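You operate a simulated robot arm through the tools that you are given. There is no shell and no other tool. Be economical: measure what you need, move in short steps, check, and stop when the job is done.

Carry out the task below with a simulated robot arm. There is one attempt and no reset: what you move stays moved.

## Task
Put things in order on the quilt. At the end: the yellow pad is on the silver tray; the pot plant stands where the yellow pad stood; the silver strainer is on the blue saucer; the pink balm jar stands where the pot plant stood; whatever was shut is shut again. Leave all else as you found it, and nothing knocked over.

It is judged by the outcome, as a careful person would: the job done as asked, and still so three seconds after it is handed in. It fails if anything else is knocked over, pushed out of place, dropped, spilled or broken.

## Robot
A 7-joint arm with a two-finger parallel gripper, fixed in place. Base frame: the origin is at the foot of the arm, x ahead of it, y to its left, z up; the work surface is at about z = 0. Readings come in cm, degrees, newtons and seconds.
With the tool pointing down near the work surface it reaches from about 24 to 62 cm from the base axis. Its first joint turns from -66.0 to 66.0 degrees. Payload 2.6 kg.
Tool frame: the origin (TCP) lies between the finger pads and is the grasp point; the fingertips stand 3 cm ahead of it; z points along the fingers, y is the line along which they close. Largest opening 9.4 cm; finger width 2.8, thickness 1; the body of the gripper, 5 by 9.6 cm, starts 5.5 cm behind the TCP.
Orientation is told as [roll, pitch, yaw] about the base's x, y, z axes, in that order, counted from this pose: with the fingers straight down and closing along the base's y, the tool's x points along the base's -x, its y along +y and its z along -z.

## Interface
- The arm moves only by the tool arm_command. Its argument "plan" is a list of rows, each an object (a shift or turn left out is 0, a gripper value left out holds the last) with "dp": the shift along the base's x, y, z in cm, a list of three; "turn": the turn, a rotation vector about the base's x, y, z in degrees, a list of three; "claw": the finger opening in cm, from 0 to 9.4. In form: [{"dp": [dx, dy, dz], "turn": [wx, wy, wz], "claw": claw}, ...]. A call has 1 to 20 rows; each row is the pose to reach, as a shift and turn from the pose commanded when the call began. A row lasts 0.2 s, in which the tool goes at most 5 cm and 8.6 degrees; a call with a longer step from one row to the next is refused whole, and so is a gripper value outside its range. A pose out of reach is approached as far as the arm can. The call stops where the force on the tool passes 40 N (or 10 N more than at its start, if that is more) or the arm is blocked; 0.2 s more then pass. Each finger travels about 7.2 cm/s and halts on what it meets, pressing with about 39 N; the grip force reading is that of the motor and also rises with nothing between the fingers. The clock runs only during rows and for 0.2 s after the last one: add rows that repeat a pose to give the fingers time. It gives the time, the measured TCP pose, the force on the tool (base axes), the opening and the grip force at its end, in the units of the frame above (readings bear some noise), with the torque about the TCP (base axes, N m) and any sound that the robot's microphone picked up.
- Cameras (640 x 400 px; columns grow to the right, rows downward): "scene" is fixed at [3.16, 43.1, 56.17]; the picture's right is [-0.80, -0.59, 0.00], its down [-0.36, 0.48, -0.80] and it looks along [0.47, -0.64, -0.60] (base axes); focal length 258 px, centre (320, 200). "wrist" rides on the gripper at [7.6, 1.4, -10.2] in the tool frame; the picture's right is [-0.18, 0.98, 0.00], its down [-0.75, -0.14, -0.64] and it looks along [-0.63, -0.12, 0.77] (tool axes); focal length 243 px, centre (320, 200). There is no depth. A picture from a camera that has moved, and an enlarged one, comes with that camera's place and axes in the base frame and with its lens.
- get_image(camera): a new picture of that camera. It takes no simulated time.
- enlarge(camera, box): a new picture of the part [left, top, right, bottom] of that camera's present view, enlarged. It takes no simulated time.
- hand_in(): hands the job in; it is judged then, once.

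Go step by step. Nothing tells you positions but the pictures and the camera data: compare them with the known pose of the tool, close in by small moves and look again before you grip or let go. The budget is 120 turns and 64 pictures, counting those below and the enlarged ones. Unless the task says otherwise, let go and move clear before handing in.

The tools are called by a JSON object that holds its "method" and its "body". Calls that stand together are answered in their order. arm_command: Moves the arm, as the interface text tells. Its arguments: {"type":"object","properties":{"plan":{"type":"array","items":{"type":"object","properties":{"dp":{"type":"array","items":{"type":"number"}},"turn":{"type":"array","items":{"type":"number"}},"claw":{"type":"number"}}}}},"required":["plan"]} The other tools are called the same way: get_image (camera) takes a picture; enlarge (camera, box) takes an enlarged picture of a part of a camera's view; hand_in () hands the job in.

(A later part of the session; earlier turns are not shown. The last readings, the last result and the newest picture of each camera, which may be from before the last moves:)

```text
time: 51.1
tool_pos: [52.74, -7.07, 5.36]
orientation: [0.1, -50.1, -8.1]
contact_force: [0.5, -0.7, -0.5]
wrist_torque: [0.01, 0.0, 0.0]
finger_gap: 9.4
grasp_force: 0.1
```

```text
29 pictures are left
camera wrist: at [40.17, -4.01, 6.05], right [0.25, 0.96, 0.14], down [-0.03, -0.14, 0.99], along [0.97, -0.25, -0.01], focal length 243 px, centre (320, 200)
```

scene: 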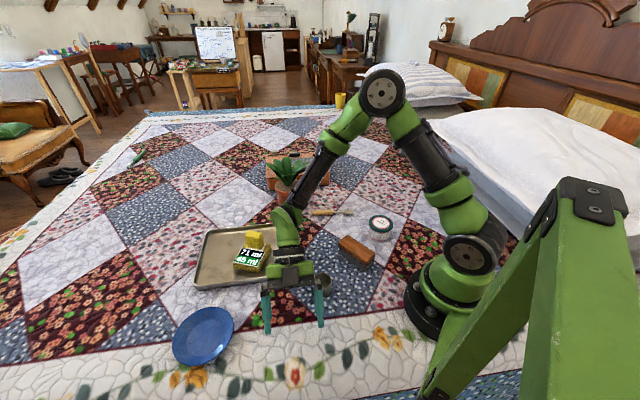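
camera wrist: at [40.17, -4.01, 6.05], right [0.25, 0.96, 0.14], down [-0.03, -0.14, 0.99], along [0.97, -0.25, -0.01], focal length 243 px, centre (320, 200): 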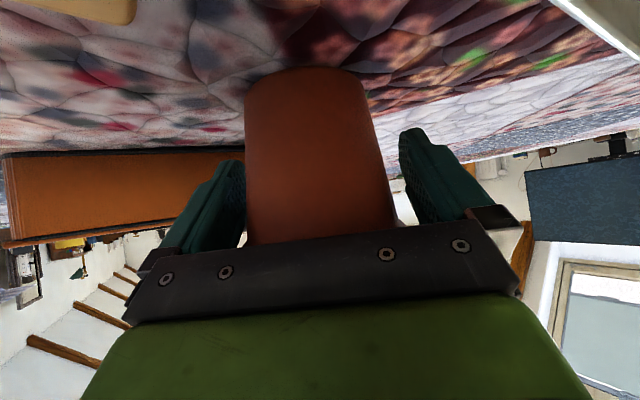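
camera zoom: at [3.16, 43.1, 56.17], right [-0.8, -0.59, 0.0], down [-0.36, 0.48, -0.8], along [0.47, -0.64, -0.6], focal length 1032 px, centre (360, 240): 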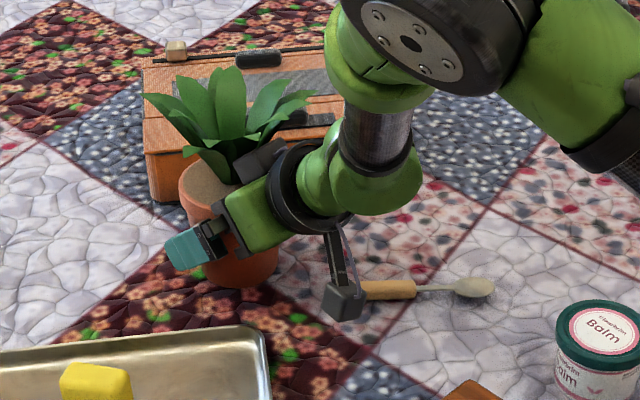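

The pot is between the fingers. Closing, then lifting slightly.

{"method": "arm_command", "body": {"plan": [{"claw": 8}, {"claw": 7}, {"claw": 5}, {"claw": 5}, {"claw": 5}, {"claw": 5}]}}

{"method": "arm_command", "body": {"plan": [{"dp": [0, 0, 0.5], "claw": 5}, {"dp": [0, 0, 1], "claw": 5}, {"dp": [0, 0, 1.5], "claw": 5}, {"dp": [0, 0, 2], "claw": 5}]}}

{"method": "enlarge", "body": {"camera": "scene", "box": [240, 140, 380, 240]}}

```text
time: 52.5
tool_pos: [52.71, -7.1, 5.32]
orientation: [0.0, -50.2, -8.0]
contact_force: [-0.2, -0.4, 0.1]
wrist_torque: [-0.03, 0.07, 0.0]
finger_gap: 8.15
grasp_force: 39.1
```

```text
time: 53.5
tool_pos: [52.69, -7.04, 7.3]
orientation: [0.1, -50.0, -8.1]
contact_force: [0.3, -0.3, -4.1]
wrist_torque: [0.0, 0.05, 0.04]
finger_gap: 8.16
grasp_force: 38.8
```

```text
4.00 times, centred on (310, 190) of scene
camera zoom: at [3.16, 43.1, 56.17], right [-0.8, -0.59, 0.0], down [-0.36, 0.48, -0.8], along [0.47, -0.64, -0.6], focal length 1032 px, centre (360, 240)
```

zoom: 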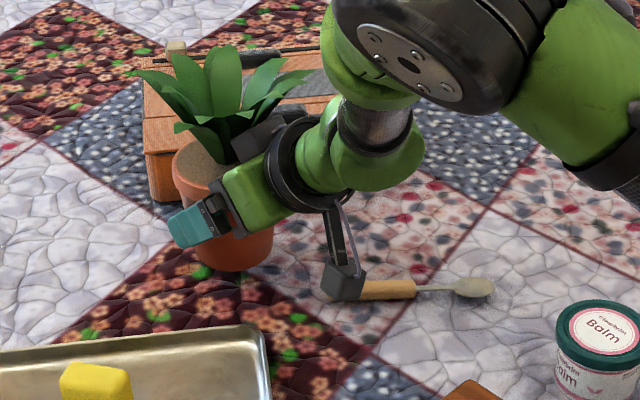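

The plant is held firmly (≈4 N). I'll raise it and carry it round to the pad's old place in two stages.

{"method": "arm_command", "body": {"plan": [{"dp": [0, 0, 3.5], "claw": 5}, {"dp": [-1, 0, 7], "claw": 5}, {"dp": [-3, 0.5, 10], "turn": [0, 0, 8], "claw": 5}, {"dp": [-5, 2, 10], "turn": [0, 0, 16], "claw": 5}, {"dp": [-7, 4, 10], "turn": [0, 0, 24], "claw": 5}, {"dp": [-9, 7, 10], "turn": [0, 0, 32], "claw": 5}, {"dp": [-11, 10, 10], "turn": [0, 0, 40], "claw": 5}, {"dp": [-12.5, 13, 10], "turn": [0, 0, 48], "claw": 5}, {"dp": [-14, 16, 10], "turn": [0, 0, 56], "claw": 5}, {"dp": [-15, 18.5, 10], "turn": [0, 0, 64], "claw": 5}, {"dp": [-16, 20.8, 10], "turn": [0, 0, 72], "claw": 5}]}}

{"method": "arm_command", "body": {"plan": [{"dp": [-1.5, 1, 0], "turn": [0, 0, 8], "claw": 5}, {"dp": [-3, 2, 0], "turn": [0, 0, 16], "claw": 5}, {"dp": [-4.5, 3, 0], "turn": [0, 0, 24], "claw": 5}, {"dp": [-6, 4, 0], "turn": [0, 0, 32], "claw": 5}, {"dp": [-8, 5.5, 0], "turn": [0, 0, 40], "claw": 5}, {"dp": [-10, 7, 0], "turn": [0, 0, 48], "claw": 5}, {"dp": [-11.5, 8.5, 0], "turn": [0, 0, 56], "claw": 5}, {"dp": [-12.5, 9.5, 0], "turn": [0, 0, 64], "claw": 5}, {"dp": [-13, 10, 0], "turn": [0, 0, 70], "claw": 5}, {"dp": [-13, 10, -2], "turn": [0, 0, 70], "claw": 5}, {"dp": [-13, 10, -2], "turn": [0, 0, 70], "claw": 5}]}}

{"method": "get_image", "body": {"camera": "scene"}}

```text
time: 55.9
tool_pos: [36.47, 13.73, 17.3]
orientation: [0.2, -50.1, 64.1]
contact_force: [0.5, 1.0, -5.4]
wrist_torque: [-0.01, -0.01, -0.01]
finger_gap: 8.13
grasp_force: 38.9
```

```text
time: 58.3
tool_pos: [23.5, 23.77, 15.45]
orientation: [-0.1, -50.1, 134.0]
contact_force: [-0.1, 0.2, -5.8]
wrist_torque: [-0.03, -0.03, -0.01]
finger_gap: 8.17
grasp_force: 38.9
```

```text
27 pictures are left
```

scene: 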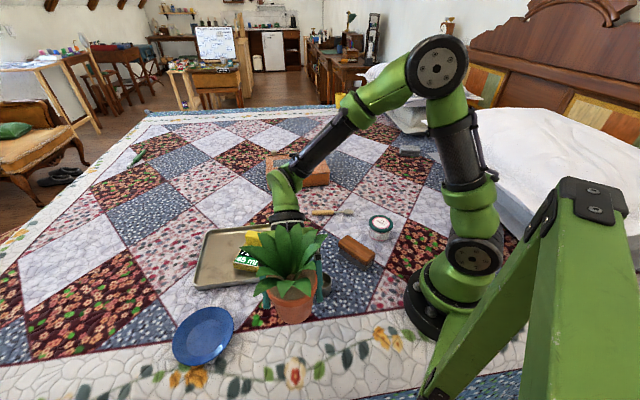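

Plant is upright over the pad's old place. Lowering.

{"method": "arm_command", "body": {"plan": [{"dp": [0, 0, -3], "claw": 5}, {"dp": [0, 0, -6], "claw": 5}, {"dp": [0, 0, -8.5], "claw": 5}, {"dp": [0, 0, -9.5], "claw": 5}, {"dp": [0, 0, -9.9], "claw": 5}, {"dp": [0, 0, -9.9], "claw": 5}]}}

{"method": "enlarge", "body": {"camera": "scene", "box": [220, 210, 380, 350]}}

```text
time: 59.7
tool_pos: [23.58, 23.7, 5.39]
orientation: [-0.1, -50.1, 134.0]
contact_force: [0.4, 0.6, -4.8]
wrist_torque: [-0.02, -0.02, -0.02]
finger_gap: 8.15
grasp_force: 39.2
```

```text
2.86 times, centred on (300, 280) of scene
camera zoom: at [3.16, 43.1, 56.16], right [-0.8, -0.59, 0.0], down [-0.36, 0.48, -0.8], along [0.47, -0.64, -0.6], focal length 737 px, centre (377, -29)
```

zoom: 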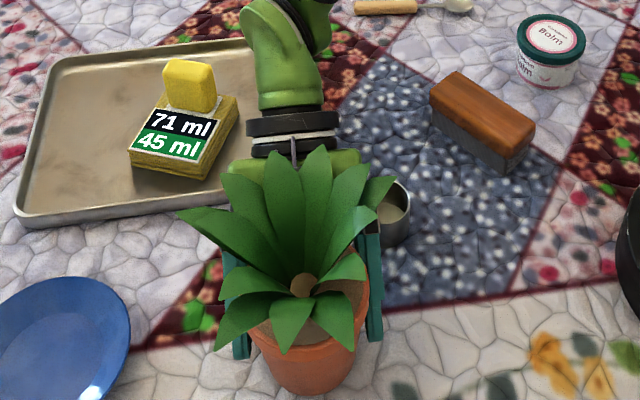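

{"method": "arm_command", "body": {"plan": [{"dp": [0, 0, -0.2], "claw": 5}, {"dp": [0, 0, -0.3], "claw": 5}, {"dp": [0, 0, -0.3], "claw": 5}]}}

```text
time: 60.5
tool_pos: [23.73, 23.82, 5.06]
orientation: [0.3, -50.2, 134.0]
contact_force: [-5.4, -12.5, 23.3]
wrist_torque: [0.15, 0.23, 0.15]
finger_gap: 8.11
grasp_force: 39.1
```

The pot has settled. I'll open, back out horizontally, then along the tool axis and up.

{"method": "arm_command", "body": {"plan": [{"dp": [0, 0, 0.15], "claw": 5}, {"dp": [0, 0, 0.15], "claw": 8.6}, {"dp": [0, 0, 0.15], "claw": 9.4}, {"dp": [0, 0, 0.15], "claw": 9.4}, {"dp": [0.7, -0.7, 0.2], "claw": 9.4}, {"dp": [1.7, -1.75, 0.2], "claw": 9.4}, {"dp": [2.8, -2.9, 0.3], "claw": 9.4}, {"dp": [4.2, -4.3, 2], "claw": 9.4}, {"dp": [5.6, -5.8, 4], "claw": 9.4}, {"dp": [7, -7.2, 6], "claw": 9.4}, {"dp": [8.5, -8.7, 8.5], "claw": 9.4}, {"dp": [9.5, -9.7, 12], "claw": 9.4}]}}

{"method": "get_image", "body": {"camera": "scene"}}

```text
time: 63.1
tool_pos: [33.26, 14.08, 17.23]
orientation: [0.1, -50.1, 133.9]
contact_force: [-0.2, 1.6, 0.3]
wrist_torque: [0.01, 0.01, 0.01]
finger_gap: 9.41
grasp_force: 0.2
```

```text
25 pictures are left
```

scene: 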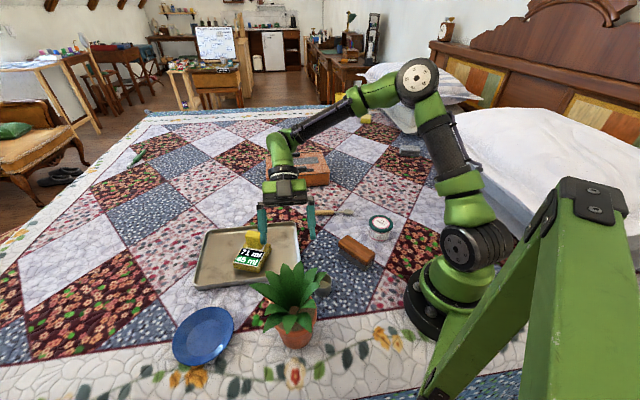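

The plant stands where the pad stood. Now the box: a clear zoom without the plant.

{"method": "enlarge", "body": {"camera": "scene", "box": [262, 146, 334, 191]}}

```text
8.89 times, centred on (298, 168) of scene
camera zoom: at [3.16, 43.1, 56.17], right [-0.8, -0.59, 0.0], down [-0.36, 0.48, -0.8], along [0.47, -0.64, -0.6], focal length 2293 px, centre (516, 480)
```

zoom: 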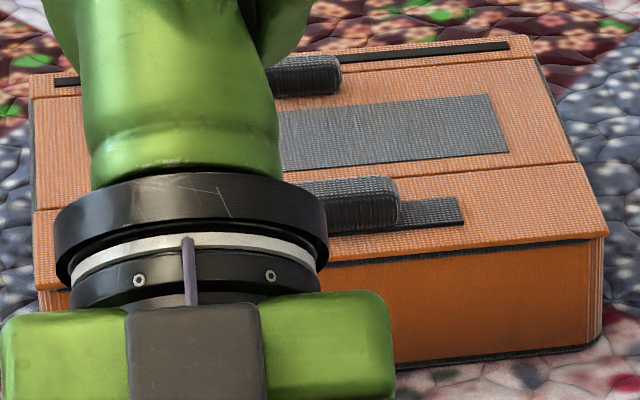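

I'll straighten the tool and hover over the near handle with the fingers closing across it (yaw 45).

{"method": "arm_command", "body": {"plan": [{"dp": [0, 0, 0.5], "turn": [-6, -5.8, 0]}, {"dp": [0, 0, 1], "turn": [-12, -11.6, 0]}, {"dp": [0, 0, 1.5], "turn": [-18, -17.4, 0]}, {"dp": [0, 0, 2], "turn": [-24, -23.2, 0]}, {"dp": [0, 0, 2], "turn": [-30, -29, 0]}, {"dp": [0, 0, 2], "turn": [-36, -34.8, 0]}]}}

{"method": "arm_command", "body": {"plan": [{"dp": [2, -2.8, 0], "turn": [0, 0, -8]}, {"dp": [4, -5.6, 0], "turn": [0, 0, -16]}, {"dp": [6, -8.4, 0], "turn": [0, 0, -24]}, {"dp": [8, -11.2, 0], "turn": [0, 0, -32]}, {"dp": [10, -14, 0], "turn": [0, 0, -40]}, {"dp": [12.2, -17, 0], "turn": [0, 0, -48]}, {"dp": [14.5, -20, 0], "turn": [0, 0, -56]}, {"dp": [17, -23, 0], "turn": [0, 0, -64]}, {"dp": [19.5, -26.5, 0], "turn": [0, 0, -72]}, {"dp": [22, -30, 0], "turn": [0, 0, -80]}, {"dp": [24, -32, 0], "turn": [0, 0, -88]}, {"dp": [24.7, -32.8, 0], "turn": [0, 0, -89]}, {"dp": [24.7, -32.8, 0], "turn": [0, 0, -89]}]}}

{"method": "get_image", "body": {"camera": "wrist"}}

```text
time: 64.5
tool_pos: [33.23, 14.19, 19.04]
orientation: [0.0, 0.1, 133.9]
contact_force: [-0.5, -0.2, 1.0]
wrist_torque: [0.0, 0.03, 0.01]
finger_gap: 9.38
grasp_force: 0.0
```

```text
time: 67.3
tool_pos: [57.34, -17.16, 18.93]
orientation: [0.0, -0.1, 45.0]
contact_force: [0.4, 0.8, -0.6]
wrist_torque: [0.02, 0.02, 0.04]
finger_gap: 9.4
grasp_force: 0.1
out of reach, approached as far as the arm can: row 12, 13
```

```text
23 pictures are left
camera wrist: at [50.78, -21.54, 29.16], right [-0.57, 0.82, 0.0], down [0.63, 0.43, 0.64], along [0.53, 0.36, -0.77], focal length 243 px, centre (320, 200)
```

wrist: 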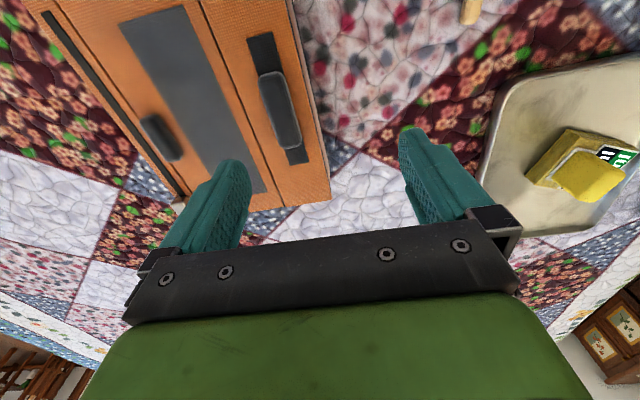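

The straight-down reach falls short; the handle centre is about (59.1,-20.1), lying at ~48°. I'll instead grip it end to end with yaw -42 and a 30° outward tilt.

{"method": "arm_command", "body": {"plan": [{"dp": [-0.5, -0.2, 0], "turn": [0, 0, -8]}, {"dp": [-1, -0.4, 0], "turn": [0, 0, -16]}, {"dp": [-1.5, -0.6, 0], "turn": [0, 0, -24]}, {"dp": [-2, -0.8, 0], "turn": [0, 0, -32]}, {"dp": [-2, -0.8, 0], "turn": [0, 0, -40]}, {"dp": [-2, -0.8, 0], "turn": [0, 0, -48]}, {"dp": [-2, -0.8, 0], "turn": [0, 0, -56]}, {"dp": [-2, -0.8, 0], "turn": [0, 0, -64]}, {"dp": [-2, -0.8, 0], "turn": [0, 0, -72]}, {"dp": [-2, -0.8, 0], "turn": [0, 0, -80]}, {"dp": [-2, -0.8, 0], "turn": [0, 0, -87]}, {"dp": [-2, -0.8, 0], "turn": [0, 0, -87]}]}}

{"method": "arm_command", "body": {"plan": [{"dp": [1, -0.5, 0], "turn": [-5, -5.6, 0]}, {"dp": [2, -1, 0], "turn": [-10, -11.2, 0]}, {"dp": [3, -1.6, -1], "turn": [-15, -16.7, 0]}, {"dp": [3.5, -2, -2], "turn": [-20, -22.3, 0]}, {"dp": [3.7, -2.2, -4], "turn": [-20, -22.3, 0]}, {"dp": [3.7, -2.2, -4], "turn": [-20, -22.3, 0]}]}}

{"method": "enlarge", "body": {"camera": "wrist", "box": [160, 0, 480, 200]}}

{"method": "enlarge", "body": {"camera": "scene", "box": [255, 130, 345, 195]}}

```text
time: 69.9
tool_pos: [55.33, -17.78, 18.79]
orientation: [-0.1, -0.1, -42.1]
contact_force: [0.0, 0.0, -0.1]
wrist_torque: [-0.03, 0.0, 0.01]
finger_gap: 9.4
grasp_force: 0.1
```

```text
time: 71.3
tool_pos: [59.09, -20.09, 14.93]
orientation: [0.0, -30.0, -42.1]
contact_force: [0.6, -0.8, -0.1]
wrist_torque: [0.01, 0.02, 0.0]
finger_gap: 9.4
grasp_force: 0.0
```

```text
2.00 times, centred on (320, 100) of wrist
camera zoom: at [51.09, -11.29, 19.89], right [0.78, 0.62, 0.09], down [0.15, -0.33, 0.93], along [0.61, -0.71, -0.35], focal length 485 px, centre (320, 400)
```

zoom: 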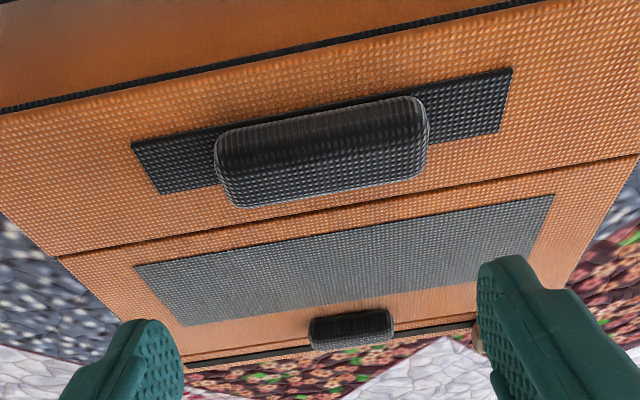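

```text
6.15 times, centred on (300, 162) of scene
camera zoom: at [3.16, 43.1, 56.17], right [-0.8, -0.59, 0.0], down [-0.36, 0.48, -0.8], along [0.47, -0.64, -0.6], focal length 1587 px, centre (443, 431)
```

zoom: 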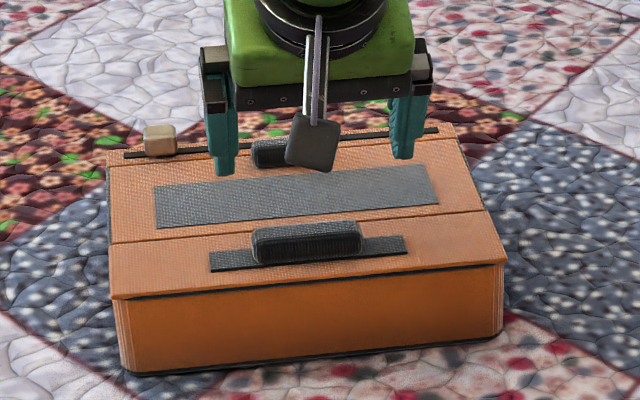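

The handle centre refines to (59.1,-19.4,7.5), 6.6 cm long. I'll lower around its ends carefully.

{"method": "arm_command", "body": {"plan": [{"dp": [-0.8, 1.4, -1.5]}, {"dp": [-0.8, 1.4, -3]}, {"dp": [-0.8, 1.4, -4.5]}, {"dp": [-0.8, 1.4, -5.2]}, {"dp": [-0.8, 1.4, -5.6]}, {"dp": [-0.8, 1.4, -5.6]}]}}

{"method": "enlarge", "body": {"camera": "wrist", "box": [160, 0, 480, 200]}}

```text
time: 72.7
tool_pos: [58.2, -18.63, 9.5]
orientation: [0.1, -30.2, -42.1]
contact_force: [-13.2, 8.6, 22.9]
wrist_torque: [-0.57, 1.11, -0.83]
finger_gap: 9.41
grasp_force: 0.0
```

```text
2.00 times, centred on (320, 100) of wrist
camera zoom: at [50.31, -9.82, 14.51], right [0.78, 0.62, 0.1], down [0.15, -0.33, 0.93], along [0.61, -0.71, -0.35], focal length 485 px, centre (320, 400)
```

zoom: 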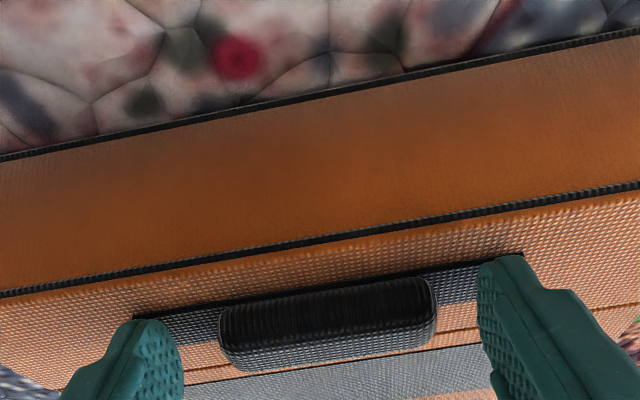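

The fingertips touch the lid with the handle centred between them. I'll ease up slightly and close.

{"method": "arm_command", "body": {"plan": [{"dp": [0, 0, 0.4]}, {"dp": [0, 0, 0.4], "claw": 7}, {"dp": [0, 0, 0.4], "claw": 5}, {"dp": [0, 0, 0.4], "claw": 4}, {"dp": [0, 0, 0.4], "claw": 4}]}}

{"method": "arm_command", "body": {"plan": [{"dp": [0, 0, 0.2], "claw": 4}, {"dp": [0, 0, 0.4], "claw": 4}, {"dp": [0, 0, 0.6], "claw": 4}]}}

```text
time: 73.9
tool_pos: [58.15, -18.59, 9.6]
orientation: [0.1, -29.9, -42.1]
contact_force: [-0.2, 1.1, 0.5]
wrist_torque: [0.06, -0.08, 0.18]
finger_gap: 6.76
grasp_force: 39.1
```

```text
time: 74.7
tool_pos: [58.19, -18.59, 10.35]
orientation: [0.1, -30.0, -42.0]
contact_force: [0.2, -0.4, -1.9]
wrist_torque: [0.18, 0.22, 0.03]
finger_gap: 6.76
grasp_force: 39.3
```

It rose with little force. A look at what moved.

{"method": "enlarge", "body": {"camera": "scene", "box": [255, 130, 345, 195]}}

```text
6.15 times, centred on (300, 162) of scene
camera zoom: at [3.16, 43.1, 56.17], right [-0.8, -0.59, 0.0], down [-0.36, 0.48, -0.8], along [0.47, -0.64, -0.6], focal length 1587 px, centre (443, 431)
```

zoom: 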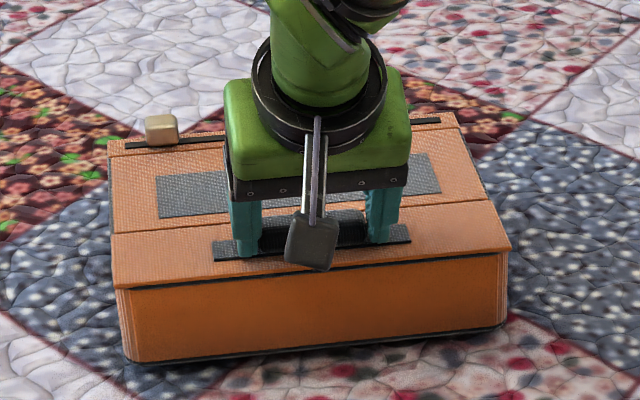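

That lifted the box's whole front, so this isn't released by lifting alone. I'll set it back down, then gently try sliding the handle along its plate.

{"method": "arm_command", "body": {"plan": [{"dp": [0, 0, -0.3], "claw": 4}, {"dp": [0, 0, -0.55], "claw": 4}, {"dp": [0, 0, -0.7], "claw": 4}, {"dp": [0, 0, -0.7], "claw": 4}]}}

{"method": "enlarge", "body": {"camera": "scene", "box": [255, 130, 345, 195]}}

```text
time: 75.7
tool_pos: [58.11, -18.57, 9.6]
orientation: [0.2, -30.0, -41.9]
contact_force: [0.6, -0.1, -2.3]
wrist_torque: [0.13, 0.19, -0.01]
finger_gap: 6.75
grasp_force: 39.2
```

```text
6.15 times, centred on (300, 162) of scene
camera zoom: at [3.16, 43.1, 56.17], right [-0.8, -0.59, 0.0], down [-0.36, 0.48, -0.8], along [0.47, -0.64, -0.6], focal length 1587 px, centre (443, 431)
```

zoom: 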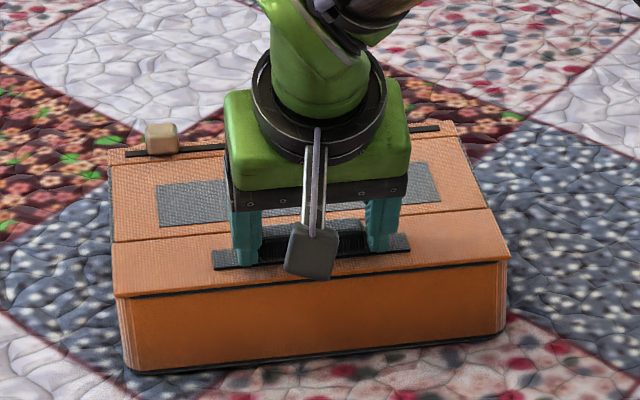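

{"method": "arm_command", "body": {"plan": [{"dp": [0, 0, -0.15], "claw": 4}, {"dp": [0.4, 0.35, -0.15], "claw": 4}, {"dp": [0.8, 0.7, -0.15], "claw": 4}, {"dp": [0.8, 0.7, -0.15], "claw": 4}]}}

{"method": "enlarge", "body": {"camera": "scene", "box": [255, 130, 345, 195]}}

```text
time: 76.7
tool_pos: [58.93, -17.97, 9.65]
orientation: [0.1, -30.1, -42.1]
contact_force: [-1.6, -2.7, 3.2]
wrist_torque: [0.16, 0.23, -0.16]
finger_gap: 6.74
grasp_force: 39.1
```

```text
6.15 times, centred on (300, 162) of scene
camera zoom: at [3.16, 43.1, 56.16], right [-0.8, -0.59, 0.0], down [-0.36, 0.48, -0.8], along [0.47, -0.64, -0.6], focal length 1587 px, centre (443, 431)
```

zoom: 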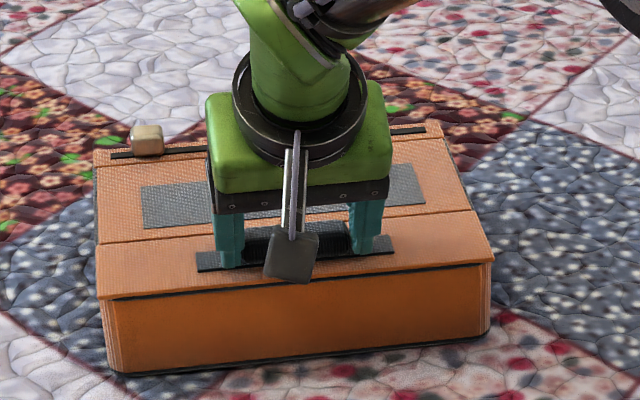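

The whole box slid, so that handle is just a carry handle; I'll put it back exactly. I'll also zoom on the wooden-handled utensil, whose round silver head may be the strainer.

{"method": "arm_command", "body": {"plan": [{"dp": [-0.4, -0.35, 0], "claw": 4}, {"dp": [-0.8, -0.7, 0], "claw": 4}, {"dp": [-0.8, -0.7, 0], "claw": 4}]}}

{"method": "enlarge", "body": {"camera": "scene", "box": [255, 130, 345, 195]}}

{"method": "enlarge", "body": {"camera": "scene", "box": [300, 195, 364, 235]}}

```text
time: 77.5
tool_pos: [58.14, -18.53, 9.61]
orientation: [0.1, -30.2, -41.9]
contact_force: [2.4, 4.0, 4.8]
wrist_torque: [-0.31, -0.01, 0.35]
finger_gap: 6.73
grasp_force: 38.9
```

```text
6.15 times, centred on (300, 162) of scene
camera zoom: at [3.16, 43.1, 56.16], right [-0.8, -0.59, 0.0], down [-0.36, 0.48, -0.8], along [0.47, -0.64, -0.6], focal length 1587 px, centre (443, 431)
```

zoom: 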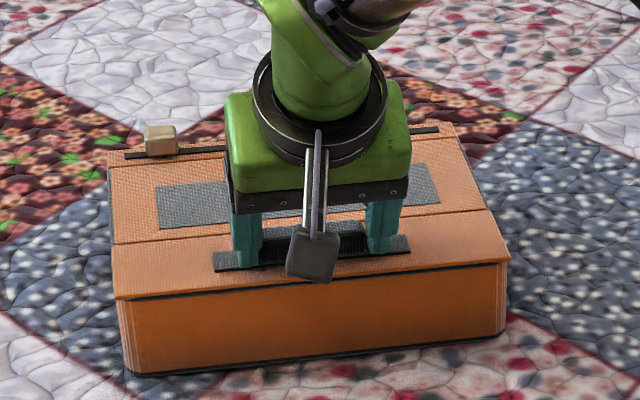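

```text
10.00 times, centred on (332, 215) of scene
camera zoom: at [3.16, 43.1, 56.16], right [-0.8, -0.59, 0.0], down [-0.36, 0.48, -0.8], along [0.47, -0.64, -0.6], focal length 2579 px, centre (200, 50)
```

zoom: 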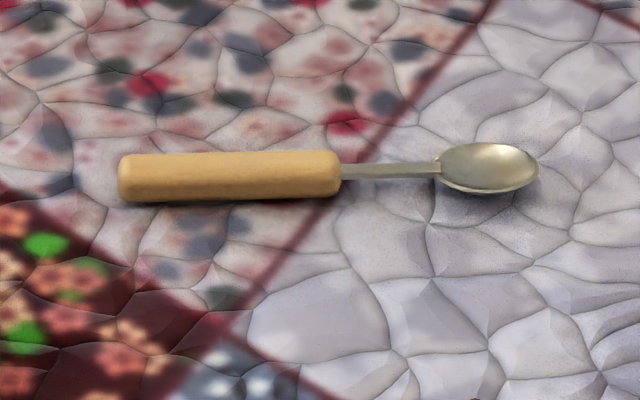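

That utensil is a plain spoon, so the strainer must be inside the box, under the panel lid with the handle at its far edge. I'll nudge the box back the last 2 mm, release, and reach out to the far handle.

{"method": "arm_command", "body": {"plan": [{"dp": [0.2, 0.17, 0], "claw": 4}, {"dp": [0.2, 0.17, 0], "claw": 4}, {"dp": [0.2, 0.17, 0], "claw": 8}, {"dp": [0.2, 0.17, 0], "claw": 9.4}, {"dp": [0.2, 0.17, 0], "claw": 9.4}, {"dp": [0, 0, 3], "claw": 9.4}, {"dp": [0, 0, 5], "claw": 9.4}]}}

{"method": "arm_command", "body": {"plan": [{"dp": [1.5, -1.3, 0], "turn": [-3.3, -3.7, 0], "claw": 8}, {"dp": [3.5, -3.1, 0], "turn": [-6.7, -7.4, 0], "claw": 8}, {"dp": [5.5, -5, 0], "turn": [-10, -11.1, 0], "claw": 8}, {"dp": [7.5, -6.8, 0], "turn": [-10, -11.1, 0], "claw": 8}, {"dp": [9.1, -8.2, 0], "turn": [-10, -11.1, 0], "claw": 8}, {"dp": [9.1, -8.2, 0], "turn": [-10, -11.1, 0], "claw": 8}]}}

{"method": "enlarge", "body": {"camera": "wrist", "box": [160, 0, 480, 200]}}

```text
time: 79.1
tool_pos: [58.19, -18.68, 14.43]
orientation: [0.0, -30.0, -42.0]
contact_force: [-0.6, 0.2, 0.2]
wrist_torque: [0.02, -0.04, -0.01]
finger_gap: 9.4
grasp_force: 0.0
```

```text
time: 80.5
tool_pos: [67.24, -26.72, 14.49]
orientation: [0.1, -44.9, -42.0]
contact_force: [0.2, -0.1, 0.1]
wrist_torque: [0.01, -0.03, -0.01]
finger_gap: 7.98
grasp_force: 0.1
```

```text
2.00 times, centred on (320, 100) of wrist
camera zoom: at [58.58, -17.42, 16.36], right [0.75, 0.64, 0.13], down [-0.04, -0.16, 0.99], along [0.66, -0.75, -0.1], focal length 485 px, centre (320, 400)
```

zoom: 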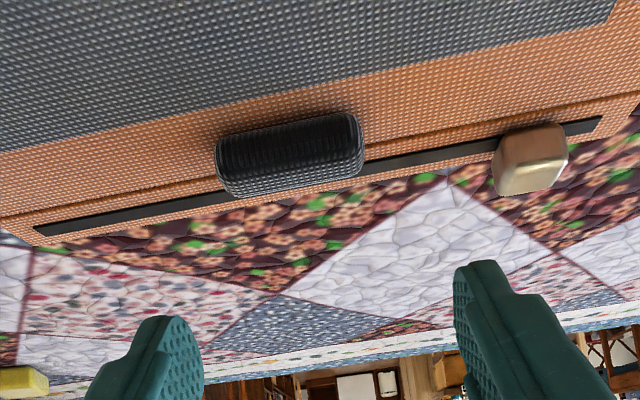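

The far handle is within reach: centre about (67.8,-27.8,7.5). I'll lower around it, grip end to end and try a small lift.

{"method": "arm_command", "body": {"plan": [{"dp": [-0.9, 0.25, -2], "claw": 8}, {"dp": [-0.9, 0.25, -3.5], "claw": 8}, {"dp": [-0.9, 0.25, -4.3], "claw": 8}, {"dp": [-0.9, 0.25, -4.8], "claw": 8}, {"dp": [-0.9, 0.25, -4.8], "claw": 5}, {"dp": [-0.9, 0.25, -4.8], "claw": 3}, {"dp": [-0.9, 0.25, -4.8], "claw": 2}, {"dp": [-0.9, 0.25, -4.8], "claw": 2}]}}

{"method": "arm_command", "body": {"plan": [{"dp": [0, 0, 0.3], "claw": 2}, {"dp": [0, 0, 0.6], "claw": 2}, {"dp": [0, 0, 0.8], "claw": 2}]}}

{"method": "enlarge", "body": {"camera": "scene", "box": [255, 130, 345, 195]}}

```text
time: 82.3
tool_pos: [66.33, -26.46, 9.66]
orientation: [0.2, -44.9, -42.1]
contact_force: [0.2, 1.5, -0.4]
wrist_torque: [0.08, -0.08, 0.01]
finger_gap: 4.72
grasp_force: 39.4
```

```text
time: 83.1
tool_pos: [66.3, -26.64, 10.53]
orientation: [0.1, -45.0, -41.9]
contact_force: [0.7, -0.3, -3.1]
wrist_torque: [-0.07, -0.02, -0.01]
finger_gap: 4.69
grasp_force: 39.2
```

```text
6.15 times, centred on (300, 162) of scene
camera zoom: at [3.16, 43.1, 56.17], right [-0.8, -0.59, 0.0], down [-0.36, 0.48, -0.8], along [0.47, -0.64, -0.6], focal length 1587 px, centre (443, 431)
```

zoom: 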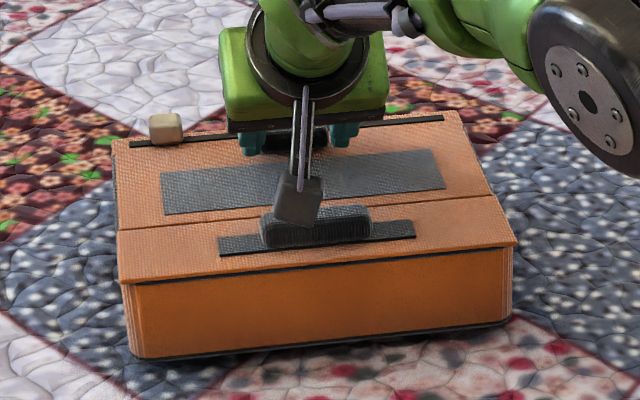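

Lifting this handle also raises the whole light box, so the lid seems latched, likely by the tan slider, which is beyond reach here. I'll carry the box 12 cm straight toward the robot (clear of spoon and tray), to be returned by the same shift afterwards.

{"method": "arm_command", "body": {"plan": [{"dp": [0, 0, 0.6], "claw": 2}, {"dp": [-0.7, 0.67, 0.8], "claw": 2}, {"dp": [-2.2, 2, 0.8], "claw": 2}, {"dp": [-3.7, 3.35, 0.8], "claw": 2}, {"dp": [-5.2, 4.7, 0.8], "claw": 2}, {"dp": [-6.7, 6, 0.8], "claw": 2}, {"dp": [-8.2, 7.4, 0.8], "claw": 2}, {"dp": [-8.9, 8, 0.8], "claw": 2}, {"dp": [-8.9, 8, 0], "claw": 2}, {"dp": [-8.9, 8, -0.5], "claw": 2}, {"dp": [-8.9, 8, -0.9], "claw": 2}, {"dp": [-8.9, 8, -0.9], "claw": 2}]}}

{"method": "get_image", "body": {"camera": "scene"}}

```text
time: 85.7
tool_pos: [57.6, -18.68, 9.69]
orientation: [0.3, -45.1, -42.2]
contact_force: [-6.1, 4.6, 10.6]
wrist_torque: [0.61, 0.63, -0.03]
finger_gap: 4.69
grasp_force: 39.3
```

```text
12 pictures are left
```

scene: 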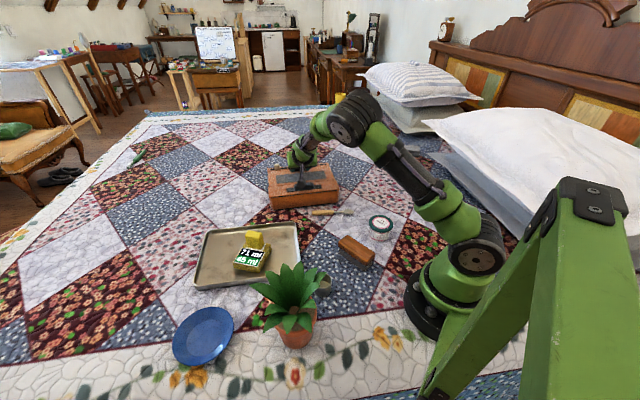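

The box sits closer now. I'll release the lid handle, rise, and grip the tan slider at about (67.3,-16.4).

{"method": "arm_command", "body": {"plan": [{"dp": [0, 0, 0.2], "claw": 5}, {"dp": [0, 0, 0.2], "claw": 7}, {"dp": [0, 0, 0.2], "claw": 7}, {"dp": [0, 0, 3], "claw": 7}, {"dp": [0, 0, 5], "claw": 7}, {"dp": [2.5, 1.1, 5], "claw": 7}, {"dp": [5, 2.2, 5], "claw": 7}, {"dp": [8, 3.5, 5], "claw": 6}, {"dp": [8, 3.5, 5], "claw": 6}]}}

{"method": "enlarge", "body": {"camera": "wrist", "box": [160, 0, 480, 200]}}

```text
time: 87.7
tool_pos: [65.59, -14.84, 14.47]
orientation: [0.1, -44.9, -42.1]
contact_force: [0.5, -0.1, 0.0]
wrist_torque: [-0.02, 0.02, 0.0]
finger_gap: 6.03
grasp_force: 0.1
```

```text
2.00 times, centred on (320, 100) of wrist
camera zoom: at [56.98, -5.47, 16.42], right [0.75, 0.64, 0.13], down [-0.04, -0.16, 0.99], along [0.66, -0.75, -0.1], focal length 485 px, centre (320, 400)
```

zoom: 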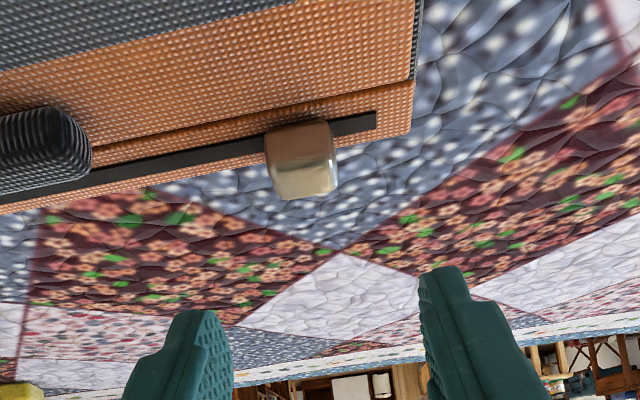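

The slider is centred ahead of the fingers. Lowering, gripping it, and sliding it 2 cm along its slot.

{"method": "arm_command", "body": {"plan": [{"dp": [0, 0, -2], "claw": 6}, {"dp": [0, 0, -3.6], "claw": 6}, {"dp": [0, 0, -4.6], "claw": 6}, {"dp": [0, 0, -4.6], "claw": 3}, {"dp": [0, 0, -4.6], "claw": 1}, {"dp": [0, 0, -4.6], "claw": 1}, {"dp": [0, 0, -4.6], "claw": 1}]}}

{"method": "arm_command", "body": {"plan": [{"dp": [-0.3, -0.35, 0], "claw": 1}, {"dp": [-0.65, -0.75, 0], "claw": 1}, {"dp": [-1, -1.1, 0], "claw": 1}, {"dp": [-1.35, -1.5, 0], "claw": 1}, {"dp": [-1.35, -1.5, 0], "claw": 1}]}}

{"method": "enlarge", "body": {"camera": "scene", "box": [250, 140, 350, 215]}}

```text
time: 89.3
tool_pos: [65.38, -14.97, 10.11]
orientation: [0.1, -44.9, -42.1]
contact_force: [-0.2, -0.1, 0.7]
wrist_torque: [0.12, -0.14, -0.22]
finger_gap: 2.01
grasp_force: 38.6
```

```text
time: 90.5
tool_pos: [64.0, -16.55, 9.88]
orientation: [0.1, -45.0, -41.9]
contact_force: [-3.5, 3.3, 6.3]
wrist_torque: [0.04, 0.06, -0.09]
finger_gap: 2.06
grasp_force: 38.9
```

```text
5.33 times, centred on (300, 178) of scene
camera zoom: at [3.16, 43.1, 56.16], right [-0.8, -0.59, 0.0], down [-0.36, 0.48, -0.8], along [0.47, -0.64, -0.6], focal length 1376 px, centre (427, 320)
```

zoom: 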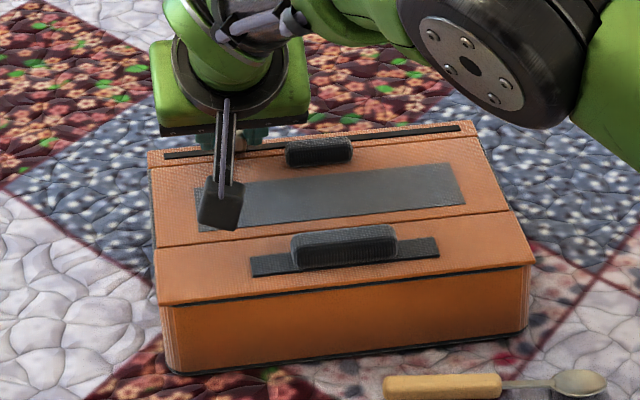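

The slider moved along its slot while the box stayed put, so it works as a latch. To slide it past the lid handle I'll regrip it with less tilt (30°).

{"method": "arm_command", "body": {"plan": [{"claw": 3.5}, {"claw": 5}, {"dp": [0, 0, 2], "claw": 5}, {"dp": [0, 0, 4], "claw": 5}]}}

{"method": "arm_command", "body": {"plan": [{"dp": [0.4, -0.1, 0], "turn": [5, 5.6, 0], "claw": 5}, {"dp": [0.75, -0.25, 0], "turn": [10, 11.1, 0], "claw": 5}, {"dp": [0.75, -0.25, -2], "turn": [10, 11.1, 0], "claw": 5}, {"dp": [0.75, -0.25, -3.5], "turn": [10, 11.1, 0], "claw": 5}, {"dp": [0.75, -0.25, -4.1], "turn": [10, 11.1, 0], "claw": 5}, {"dp": [0.75, -0.25, -4.1], "turn": [10, 11.1, 0], "claw": 3}, {"dp": [0.75, -0.25, -4.1], "turn": [10, 11.1, 0], "claw": 1}, {"dp": [0.75, -0.25, -4.1], "turn": [10, 11.1, 0], "claw": 1}]}}

{"method": "arm_command", "body": {"plan": [{"dp": [-0.67, -0.74, 0], "claw": 1}, {"dp": [-1.34, -1.49, 0], "claw": 1}, {"dp": [-2, -2.23, 0], "claw": 1}, {"dp": [-2.68, -2.97, 0], "claw": 1}, {"dp": [-3.35, -3.7, 0], "claw": 1}, {"dp": [-4, -4.45, 0], "claw": 1}, {"dp": [-4.7, -5.2, 0], "claw": 1}, {"dp": [-5.35, -5.94, 0], "claw": 1}, {"dp": [-6, -6.7, 0], "claw": 1}, {"dp": [-6, -6.7, 0], "claw": 1}]}}

```text
time: 91.5
tool_pos: [64.1, -16.45, 13.89]
orientation: [0.1, -45.0, -42.0]
contact_force: [-0.2, 0.5, -0.1]
wrist_torque: [0.0, 0.01, 0.0]
finger_gap: 4.99
grasp_force: 0.1
```

```text
time: 93.3
tool_pos: [64.78, -16.78, 9.77]
orientation: [0.1, -30.0, -42.0]
contact_force: [0.8, -0.1, -0.7]
wrist_torque: [-0.12, -0.06, 0.07]
finger_gap: 2.06
grasp_force: 39.2
```

```text
time: 95.5
tool_pos: [59.0, -23.68, 10.02]
orientation: [0.0, -30.0, -42.0]
contact_force: [-1.0, 0.7, -0.2]
wrist_torque: [-0.09, -0.24, 0.04]
finger_gap: 2.06
grasp_force: 39.3
```

It slid freely past the handle. Continuing to the slot's end with small steps.

{"method": "arm_command", "body": {"plan": [{"dp": [-0.67, -0.74, 0], "claw": 1}, {"dp": [-1.34, -1.49, 0], "claw": 1}, {"dp": [-2, -2.23, 0], "claw": 1}, {"dp": [-2.68, -2.97, 0], "claw": 1}, {"dp": [-3.1, -3.4, 0], "claw": 1}, {"dp": [-3.1, -3.4, 0], "claw": 1}]}}

{"method": "enlarge", "body": {"camera": "scene", "box": [250, 140, 350, 215]}}

```text
time: 96.9
tool_pos: [55.75, -26.97, 9.83]
orientation: [0.1, -30.1, -41.9]
contact_force: [-0.2, 0.8, -0.1]
wrist_torque: [-0.01, 0.02, 0.0]
finger_gap: 2.07
grasp_force: 39.0
```

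```text
5.33 times, centred on (300, 178) of scene
camera zoom: at [3.16, 43.1, 56.17], right [-0.8, -0.59, 0.0], down [-0.36, 0.48, -0.8], along [0.47, -0.64, -0.6], focal length 1376 px, centre (427, 320)
```

zoom: 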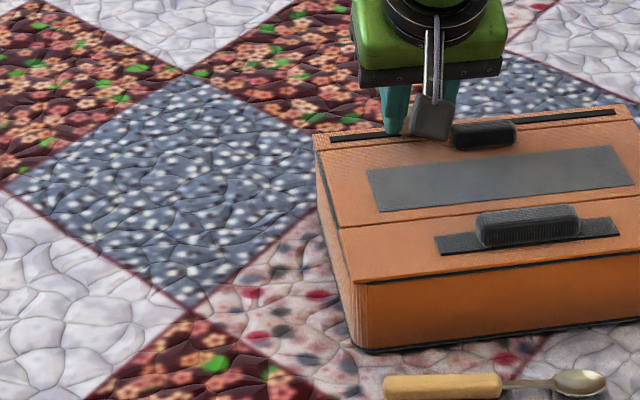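

The finger pressed on the lid handle and dragged the box sideways about 12 cm, with the slider moved ~4 cm in its slot; nothing else was touched and I'll return the box later. Now I'll test whether the lid is unlatched: grip the lid handle (expected near (51,-28.6)) and lift slightly.

{"method": "arm_command", "body": {"plan": [{"claw": 3}, {"claw": 4}, {"dp": [0, 0, 2], "claw": 4}, {"dp": [0, 0, 4], "claw": 6}, {"dp": [-2.7, -0.5, 4], "claw": 8}, {"dp": [-5.5, -1, 4], "claw": 8}, {"dp": [-5.5, -1, 4], "claw": 8}]}}

{"method": "enlarge", "body": {"camera": "wrist", "box": [120, 0, 520, 200]}}

```text
time: 98.5
tool_pos: [50.17, -28.0, 13.9]
orientation: [0.0, -30.0, -42.1]
contact_force: [0.0, 0.1, 0.4]
wrist_torque: [0.02, -0.03, -0.03]
finger_gap: 8.01
grasp_force: 0.1
```

```text
1.60 times, centred on (320, 100) of wrist
camera zoom: at [42.28, -19.24, 18.89], right [0.78, 0.62, 0.09], down [0.15, -0.33, 0.93], along [0.61, -0.71, -0.35], focal length 388 px, centre (320, 360)
```

zoom: 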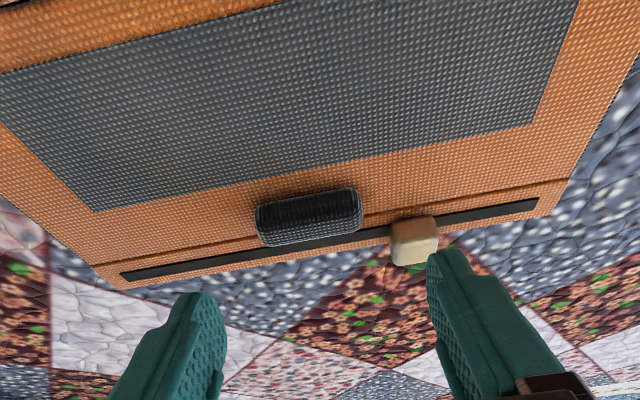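

The handle is right between the fingers. Lower, grip, and lift slightly.

{"method": "arm_command", "body": {"plan": [{"dp": [-0.3, -0.25, -2], "claw": 8}, {"dp": [-0.3, -0.25, -3.5], "claw": 8}, {"dp": [-0.3, -0.25, -4.1], "claw": 8}, {"dp": [-0.3, -0.25, -4.1], "claw": 5}, {"dp": [-0.3, -0.25, -4.1], "claw": 3}, {"dp": [-0.3, -0.25, -4.1], "claw": 2}, {"dp": [-0.3, -0.25, -4.1], "claw": 2}]}}

{"method": "arm_command", "body": {"plan": [{"dp": [0, 0, 0.4], "claw": 2}, {"dp": [0, 0, 0.8], "claw": 2}, {"dp": [0, 0, 1.2], "claw": 2}, {"dp": [-0.1, 0.1, 1.8], "claw": 2}, {"dp": [-0.1, 0.1, 1.8], "claw": 2}]}}

{"method": "enlarge", "body": {"camera": "scene", "box": [270, 130, 370, 205]}}

```text
time: 100.1
tool_pos: [49.86, -28.28, 9.77]
orientation: [0.1, -30.0, -42.0]
contact_force: [0.6, 0.7, 0.0]
wrist_torque: [0.13, -0.17, 0.06]
finger_gap: 4.71
grasp_force: 39.2
```

```text
time: 101.3
tool_pos: [49.74, -28.15, 11.45]
orientation: [0.1, -30.0, -42.0]
contact_force: [0.6, -0.5, -2.6]
wrist_torque: [-0.07, -0.06, 0.01]
finger_gap: 4.69
grasp_force: 39.4
```

```text
5.33 times, centred on (320, 168) of scene
camera zoom: at [3.16, 43.1, 56.17], right [-0.8, -0.59, 0.0], down [-0.36, 0.48, -0.8], along [0.47, -0.64, -0.6], focal length 1376 px, centre (320, 373)
```

zoom: 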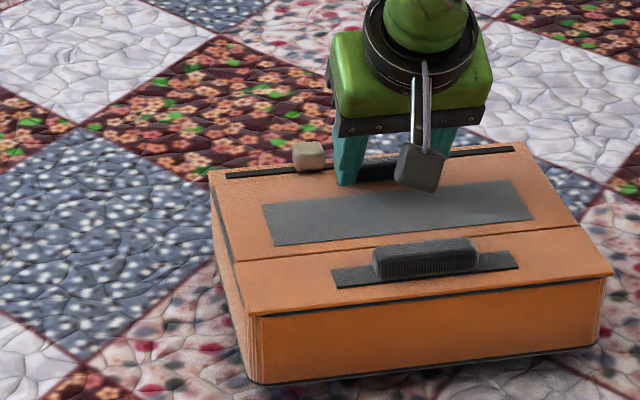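

Still latched, so the slider probably has to go to the other end of its slot. I'll set the box down, straighten the tool, and push the slider with a single finger so the handle isn't touched.

{"method": "arm_command", "body": {"plan": [{"dp": [0.05, -0.05, -0.8], "claw": 2}, {"dp": [0.1, -0.1, -1.4], "claw": 2}, {"dp": [0.1, -0.1, -1.7], "claw": 2}, {"dp": [0.1, -0.1, -1.7], "claw": 5}, {"dp": [0.1, -0.1, -1.7], "claw": 7}, {"dp": [0.1, -0.1, -1.7], "claw": 7}, {"dp": [0.1, -0.1, 1.5], "claw": 7}, {"dp": [0.1, -0.1, 5], "claw": 9}]}}

{"method": "arm_command", "body": {"plan": [{"dp": [0, 0, 0], "turn": [5, 5.6, 0], "claw": 9}, {"dp": [0, 0, 0], "turn": [10, 11.15, 0], "claw": 9}, {"dp": [0, 0, 0], "turn": [15, 16.7, 0], "claw": 9}, {"dp": [0, 0, 0], "turn": [20, 22.3, 0], "claw": 9}]}}

{"method": "arm_command", "body": {"plan": [{"dp": [0.5, 0.5, 0], "turn": [0, 0, 8], "claw": 9}, {"dp": [1, 1.1, 0], "turn": [0, 0, 16], "claw": 9}, {"dp": [1.5, 1.7, 0], "turn": [0, 0, 24], "claw": 9}, {"dp": [2, 2.3, 0], "turn": [0, 0, 32], "claw": 9}, {"dp": [2.5, 2.9, 0], "turn": [0, 0, 40], "claw": 9}, {"dp": [3, 3.5, 0], "turn": [0, 0, 48], "claw": 9}, {"dp": [3.5, 4, 0], "turn": [0, 0, 56], "claw": 9}, {"dp": [4, 4.5, 0], "turn": [0, 0, 64], "claw": 9}, {"dp": [4.5, 5, 0], "turn": [0, 0, 72], "claw": 9}, {"dp": [5, 5.5, 0], "turn": [0, 0, 80], "claw": 9}, {"dp": [5.3, 6.1, 0], "turn": [0, 0, 88.7], "claw": 9}, {"dp": [5.3, 6.1, 0], "turn": [0, 0, 88.7], "claw": 9}]}}

```text
time: 103.1
tool_pos: [50.0, -28.07, 16.64]
orientation: [0.0, -29.9, -42.0]
contact_force: [-0.3, -0.1, 0.6]
wrist_torque: [0.02, 0.04, 0.0]
finger_gap: 9.01
grasp_force: 0.0
```

```text
time: 104.1
tool_pos: [49.88, -28.24, 16.48]
orientation: [0.0, -0.1, -41.9]
contact_force: [0.0, -0.4, 0.2]
wrist_torque: [-0.01, -0.01, 0.01]
finger_gap: 9.0
grasp_force: 0.1
```

```text
refused: row 11 steps farther than a row can; nothing moved
```

{"method": "arm_command", "body": {"plan": [{"dp": [0.5, 0.5, 0], "turn": [0, 0, 8.2], "claw": 9}, {"dp": [1, 1.1, 0], "turn": [0, 0, 16.4], "claw": 9}, {"dp": [1.5, 1.7, 0], "turn": [0, 0, 24.6], "claw": 9}, {"dp": [2, 2.3, 0], "turn": [0, 0, 32.8], "claw": 9}, {"dp": [2.5, 2.9, 0], "turn": [0, 0, 41], "claw": 9}, {"dp": [3, 3.5, 0], "turn": [0, 0, 49.2], "claw": 9}, {"dp": [3.5, 4, 0], "turn": [0, 0, 57.4], "claw": 9}, {"dp": [4, 4.5, 0], "turn": [0, 0, 65.6], "claw": 9}, {"dp": [4.5, 5, 0], "turn": [0, 0, 73.8], "claw": 9}, {"dp": [5, 5.5, 0], "turn": [0, 0, 82], "claw": 9}, {"dp": [5.3, 6.0, 0], "turn": [0, 0, 88.7], "claw": 9}, {"dp": [5.3, 6.0, 0], "turn": [0, 0, 88.7], "claw": 9}]}}

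{"method": "get_image", "body": {"camera": "wrist"}}

```text
time: 106.7
tool_pos: [55.22, -22.15, 16.5]
orientation: [0.0, -0.1, 46.8]
contact_force: [-0.5, 0.0, 0.6]
wrist_torque: [0.02, 0.03, -0.04]
finger_gap: 8.99
grasp_force: 0.0
```

```text
6 pictures are left
camera wrist: at [48.89, -26.91, 26.75], right [-0.59, 0.81, 0.0], down [0.62, 0.45, 0.64], along [0.52, 0.38, -0.77], focal length 243 px, centre (320, 200)
```

wrist: 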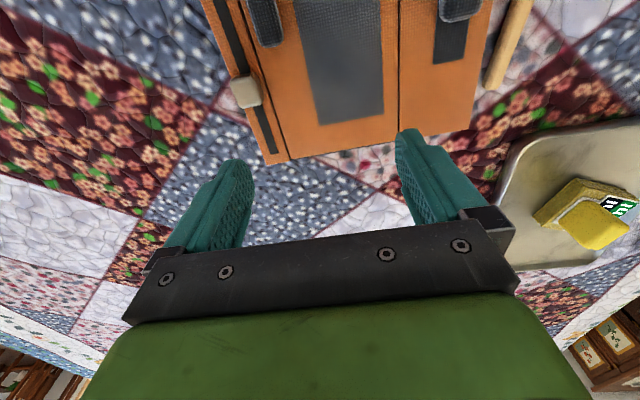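

The finger lines up with the slider at (56.5,-28.1). Lowering and pushing it along its slot toward the other end.

{"method": "arm_command", "body": {"plan": [{"dp": [0, 0, -3], "claw": 9}, {"dp": [0, 0, -6], "claw": 9}, {"dp": [0, 0, -6.8], "claw": 9}, {"dp": [-0.68, -0.73, -6.8], "claw": 9}, {"dp": [-1.37, -1.46, -6.8], "claw": 9}, {"dp": [-2.05, -2.19, -6.8], "claw": 9}, {"dp": [-2.74, -2.92, -6.8], "claw": 9}, {"dp": [-3.42, -3.65, -6.8], "claw": 9}, {"dp": [-4.1, -4.38, -6.8], "claw": 9}, {"dp": [-4.79, -5.11, -6.8], "claw": 9}, {"dp": [-5.47, -5.84, -6.8], "claw": 9}, {"dp": [-6.16, -6.57, -6.8], "claw": 9}, {"dp": [-6.84, -7.3, -6.8], "claw": 9}, {"dp": [-7.52, -8.03, -6.8], "claw": 9}, {"dp": [-8.2, -8.76, -6.8], "claw": 9}, {"dp": [-8.9, -9.5, -6.8], "claw": 9}, {"dp": [-9.58, -10.2, -6.8], "claw": 9}, {"dp": [-9.58, -10.2, -6.8], "claw": 9}]}}

{"method": "enlarge", "body": {"camera": "scene", "box": [265, 130, 385, 220]}}

```text
time: 110.5
tool_pos: [45.65, -32.59, 9.87]
orientation: [0.0, 0.0, 46.6]
contact_force: [0.4, 0.5, -0.6]
wrist_torque: [-0.01, 0.01, 0.0]
finger_gap: 8.97
grasp_force: 0.0
```

```text
4.44 times, centred on (325, 175) of scene
camera zoom: at [3.16, 43.1, 56.17], right [-0.8, -0.59, 0.0], down [-0.36, 0.48, -0.8], along [0.47, -0.64, -0.6], focal length 1146 px, centre (298, 311)
```

zoom: 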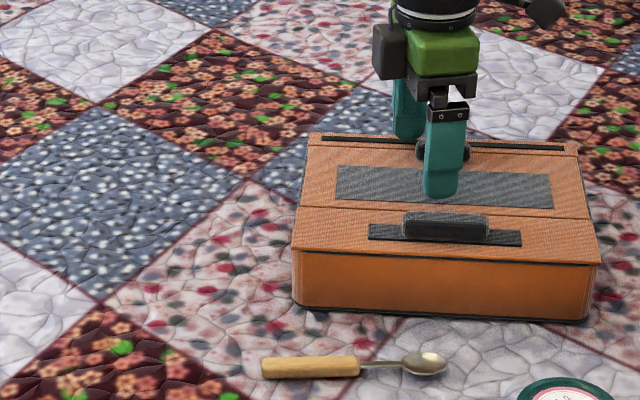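

The box got dragged and turned by ~15° once the slider reached mid-slot, which looks like its travel limit, so the latch may be released now. I'll grip the lid handle in its new place (~(44.9,-34.9)) and test again.

{"method": "arm_command", "body": {"plan": [{"dp": [0.3, 0.3, 2], "claw": 9}, {"dp": [0.3, 0.3, 6], "claw": 8}, {"dp": [0, 0, 7], "turn": [0, 0, -8.2], "claw": 7}, {"dp": [0, -0.2, 7], "turn": [0, 0, -16.4], "claw": 7}, {"dp": [0, -0.4, 7], "turn": [0, 0, -24.6], "claw": 7}, {"dp": [-0.1, -0.6, 7], "turn": [0, 0, -32.8], "claw": 7}, {"dp": [-0.2, -0.8, 7], "turn": [0, 0, -41], "claw": 7}, {"dp": [-0.3, -1, 7], "turn": [0, 0, -49.2], "claw": 7}, {"dp": [-0.4, -1.2, 7], "turn": [0, 0, -57.4], "claw": 7}, {"dp": [-0.5, -1.4, 7], "turn": [0, 0, -65.6], "claw": 7}, {"dp": [-0.6, -1.7, 7], "turn": [0, 0, -73.8], "claw": 7}, {"dp": [-0.7, -2, 7], "turn": [0, 0, -82], "claw": 7}, {"dp": [-0.75, -2.3, 7], "turn": [0, 0, -90.2], "claw": 7}, {"dp": [-0.75, -2.3, 7], "turn": [0, 0, -98.4], "claw": 7}, {"dp": [-0.75, -2.3, 7], "turn": [0, 0, -104.6], "claw": 7}, {"dp": [-0.75, -2.3, 7], "turn": [0, 0, -104.6], "claw": 7}]}}

{"method": "get_image", "body": {"camera": "wrist"}}

```text
time: 113.9
tool_pos: [44.94, -34.69, 16.8]
orientation: [0.0, -0.1, -58.0]
contact_force: [-0.4, 0.2, -0.1]
wrist_torque: [-0.02, 0.01, -0.01]
finger_gap: 7.0
grasp_force: 0.1
```

```text
4 pictures are left
camera wrist: at [41.93, -27.56, 26.96], right [0.93, 0.36, 0.0], down [0.28, -0.71, 0.64], along [0.23, -0.6, -0.77], focal length 243 px, centre (320, 200)
```

wrist: 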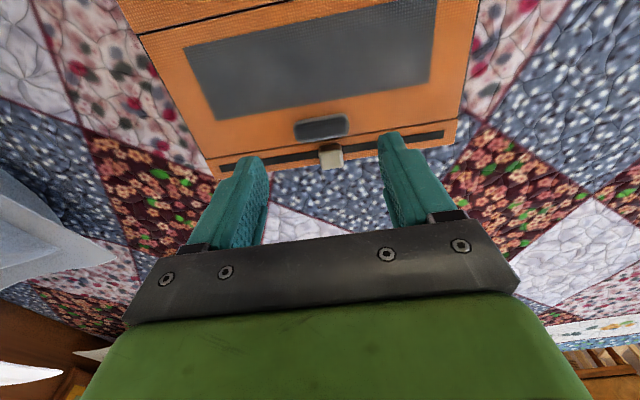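

The slider is now at the slot's middle, right behind the lid handle at (44.9,-35.4). Gripping the handle and lifting.

{"method": "arm_command", "body": {"plan": [{"dp": [0, -0.7, -3], "claw": 7}, {"dp": [0, -0.7, -6], "claw": 7}, {"dp": [0, -0.7, -7.1], "claw": 7}, {"dp": [0, -0.7, -7.1], "claw": 4}, {"dp": [0, -0.7, -7.1], "claw": 2}, {"dp": [0, -0.7, -7.1], "claw": 2}, {"dp": [0, -0.7, -7.1], "claw": 2}]}}

{"method": "arm_command", "body": {"plan": [{"dp": [0, 0, 0.4], "claw": 2}, {"dp": [0, 0, 0.8], "claw": 2}, {"dp": [0, 0, 1.2], "claw": 2}, {"dp": [0, 0, 1.2], "claw": 2}]}}

```text
time: 115.5
tool_pos: [44.93, -35.45, 9.57]
orientation: [-0.1, -0.1, -57.9]
contact_force: [0.3, -0.5, 0.3]
wrist_torque: [-0.1, -0.19, 0.03]
finger_gap: 4.75
grasp_force: 39.0
```

```text
time: 116.5
tool_pos: [44.87, -35.28, 10.91]
orientation: [0.0, -0.1, -58.0]
contact_force: [0.0, 1.0, -2.8]
wrist_torque: [-0.12, -0.07, 0.03]
finger_gap: 4.71
grasp_force: 38.9
```

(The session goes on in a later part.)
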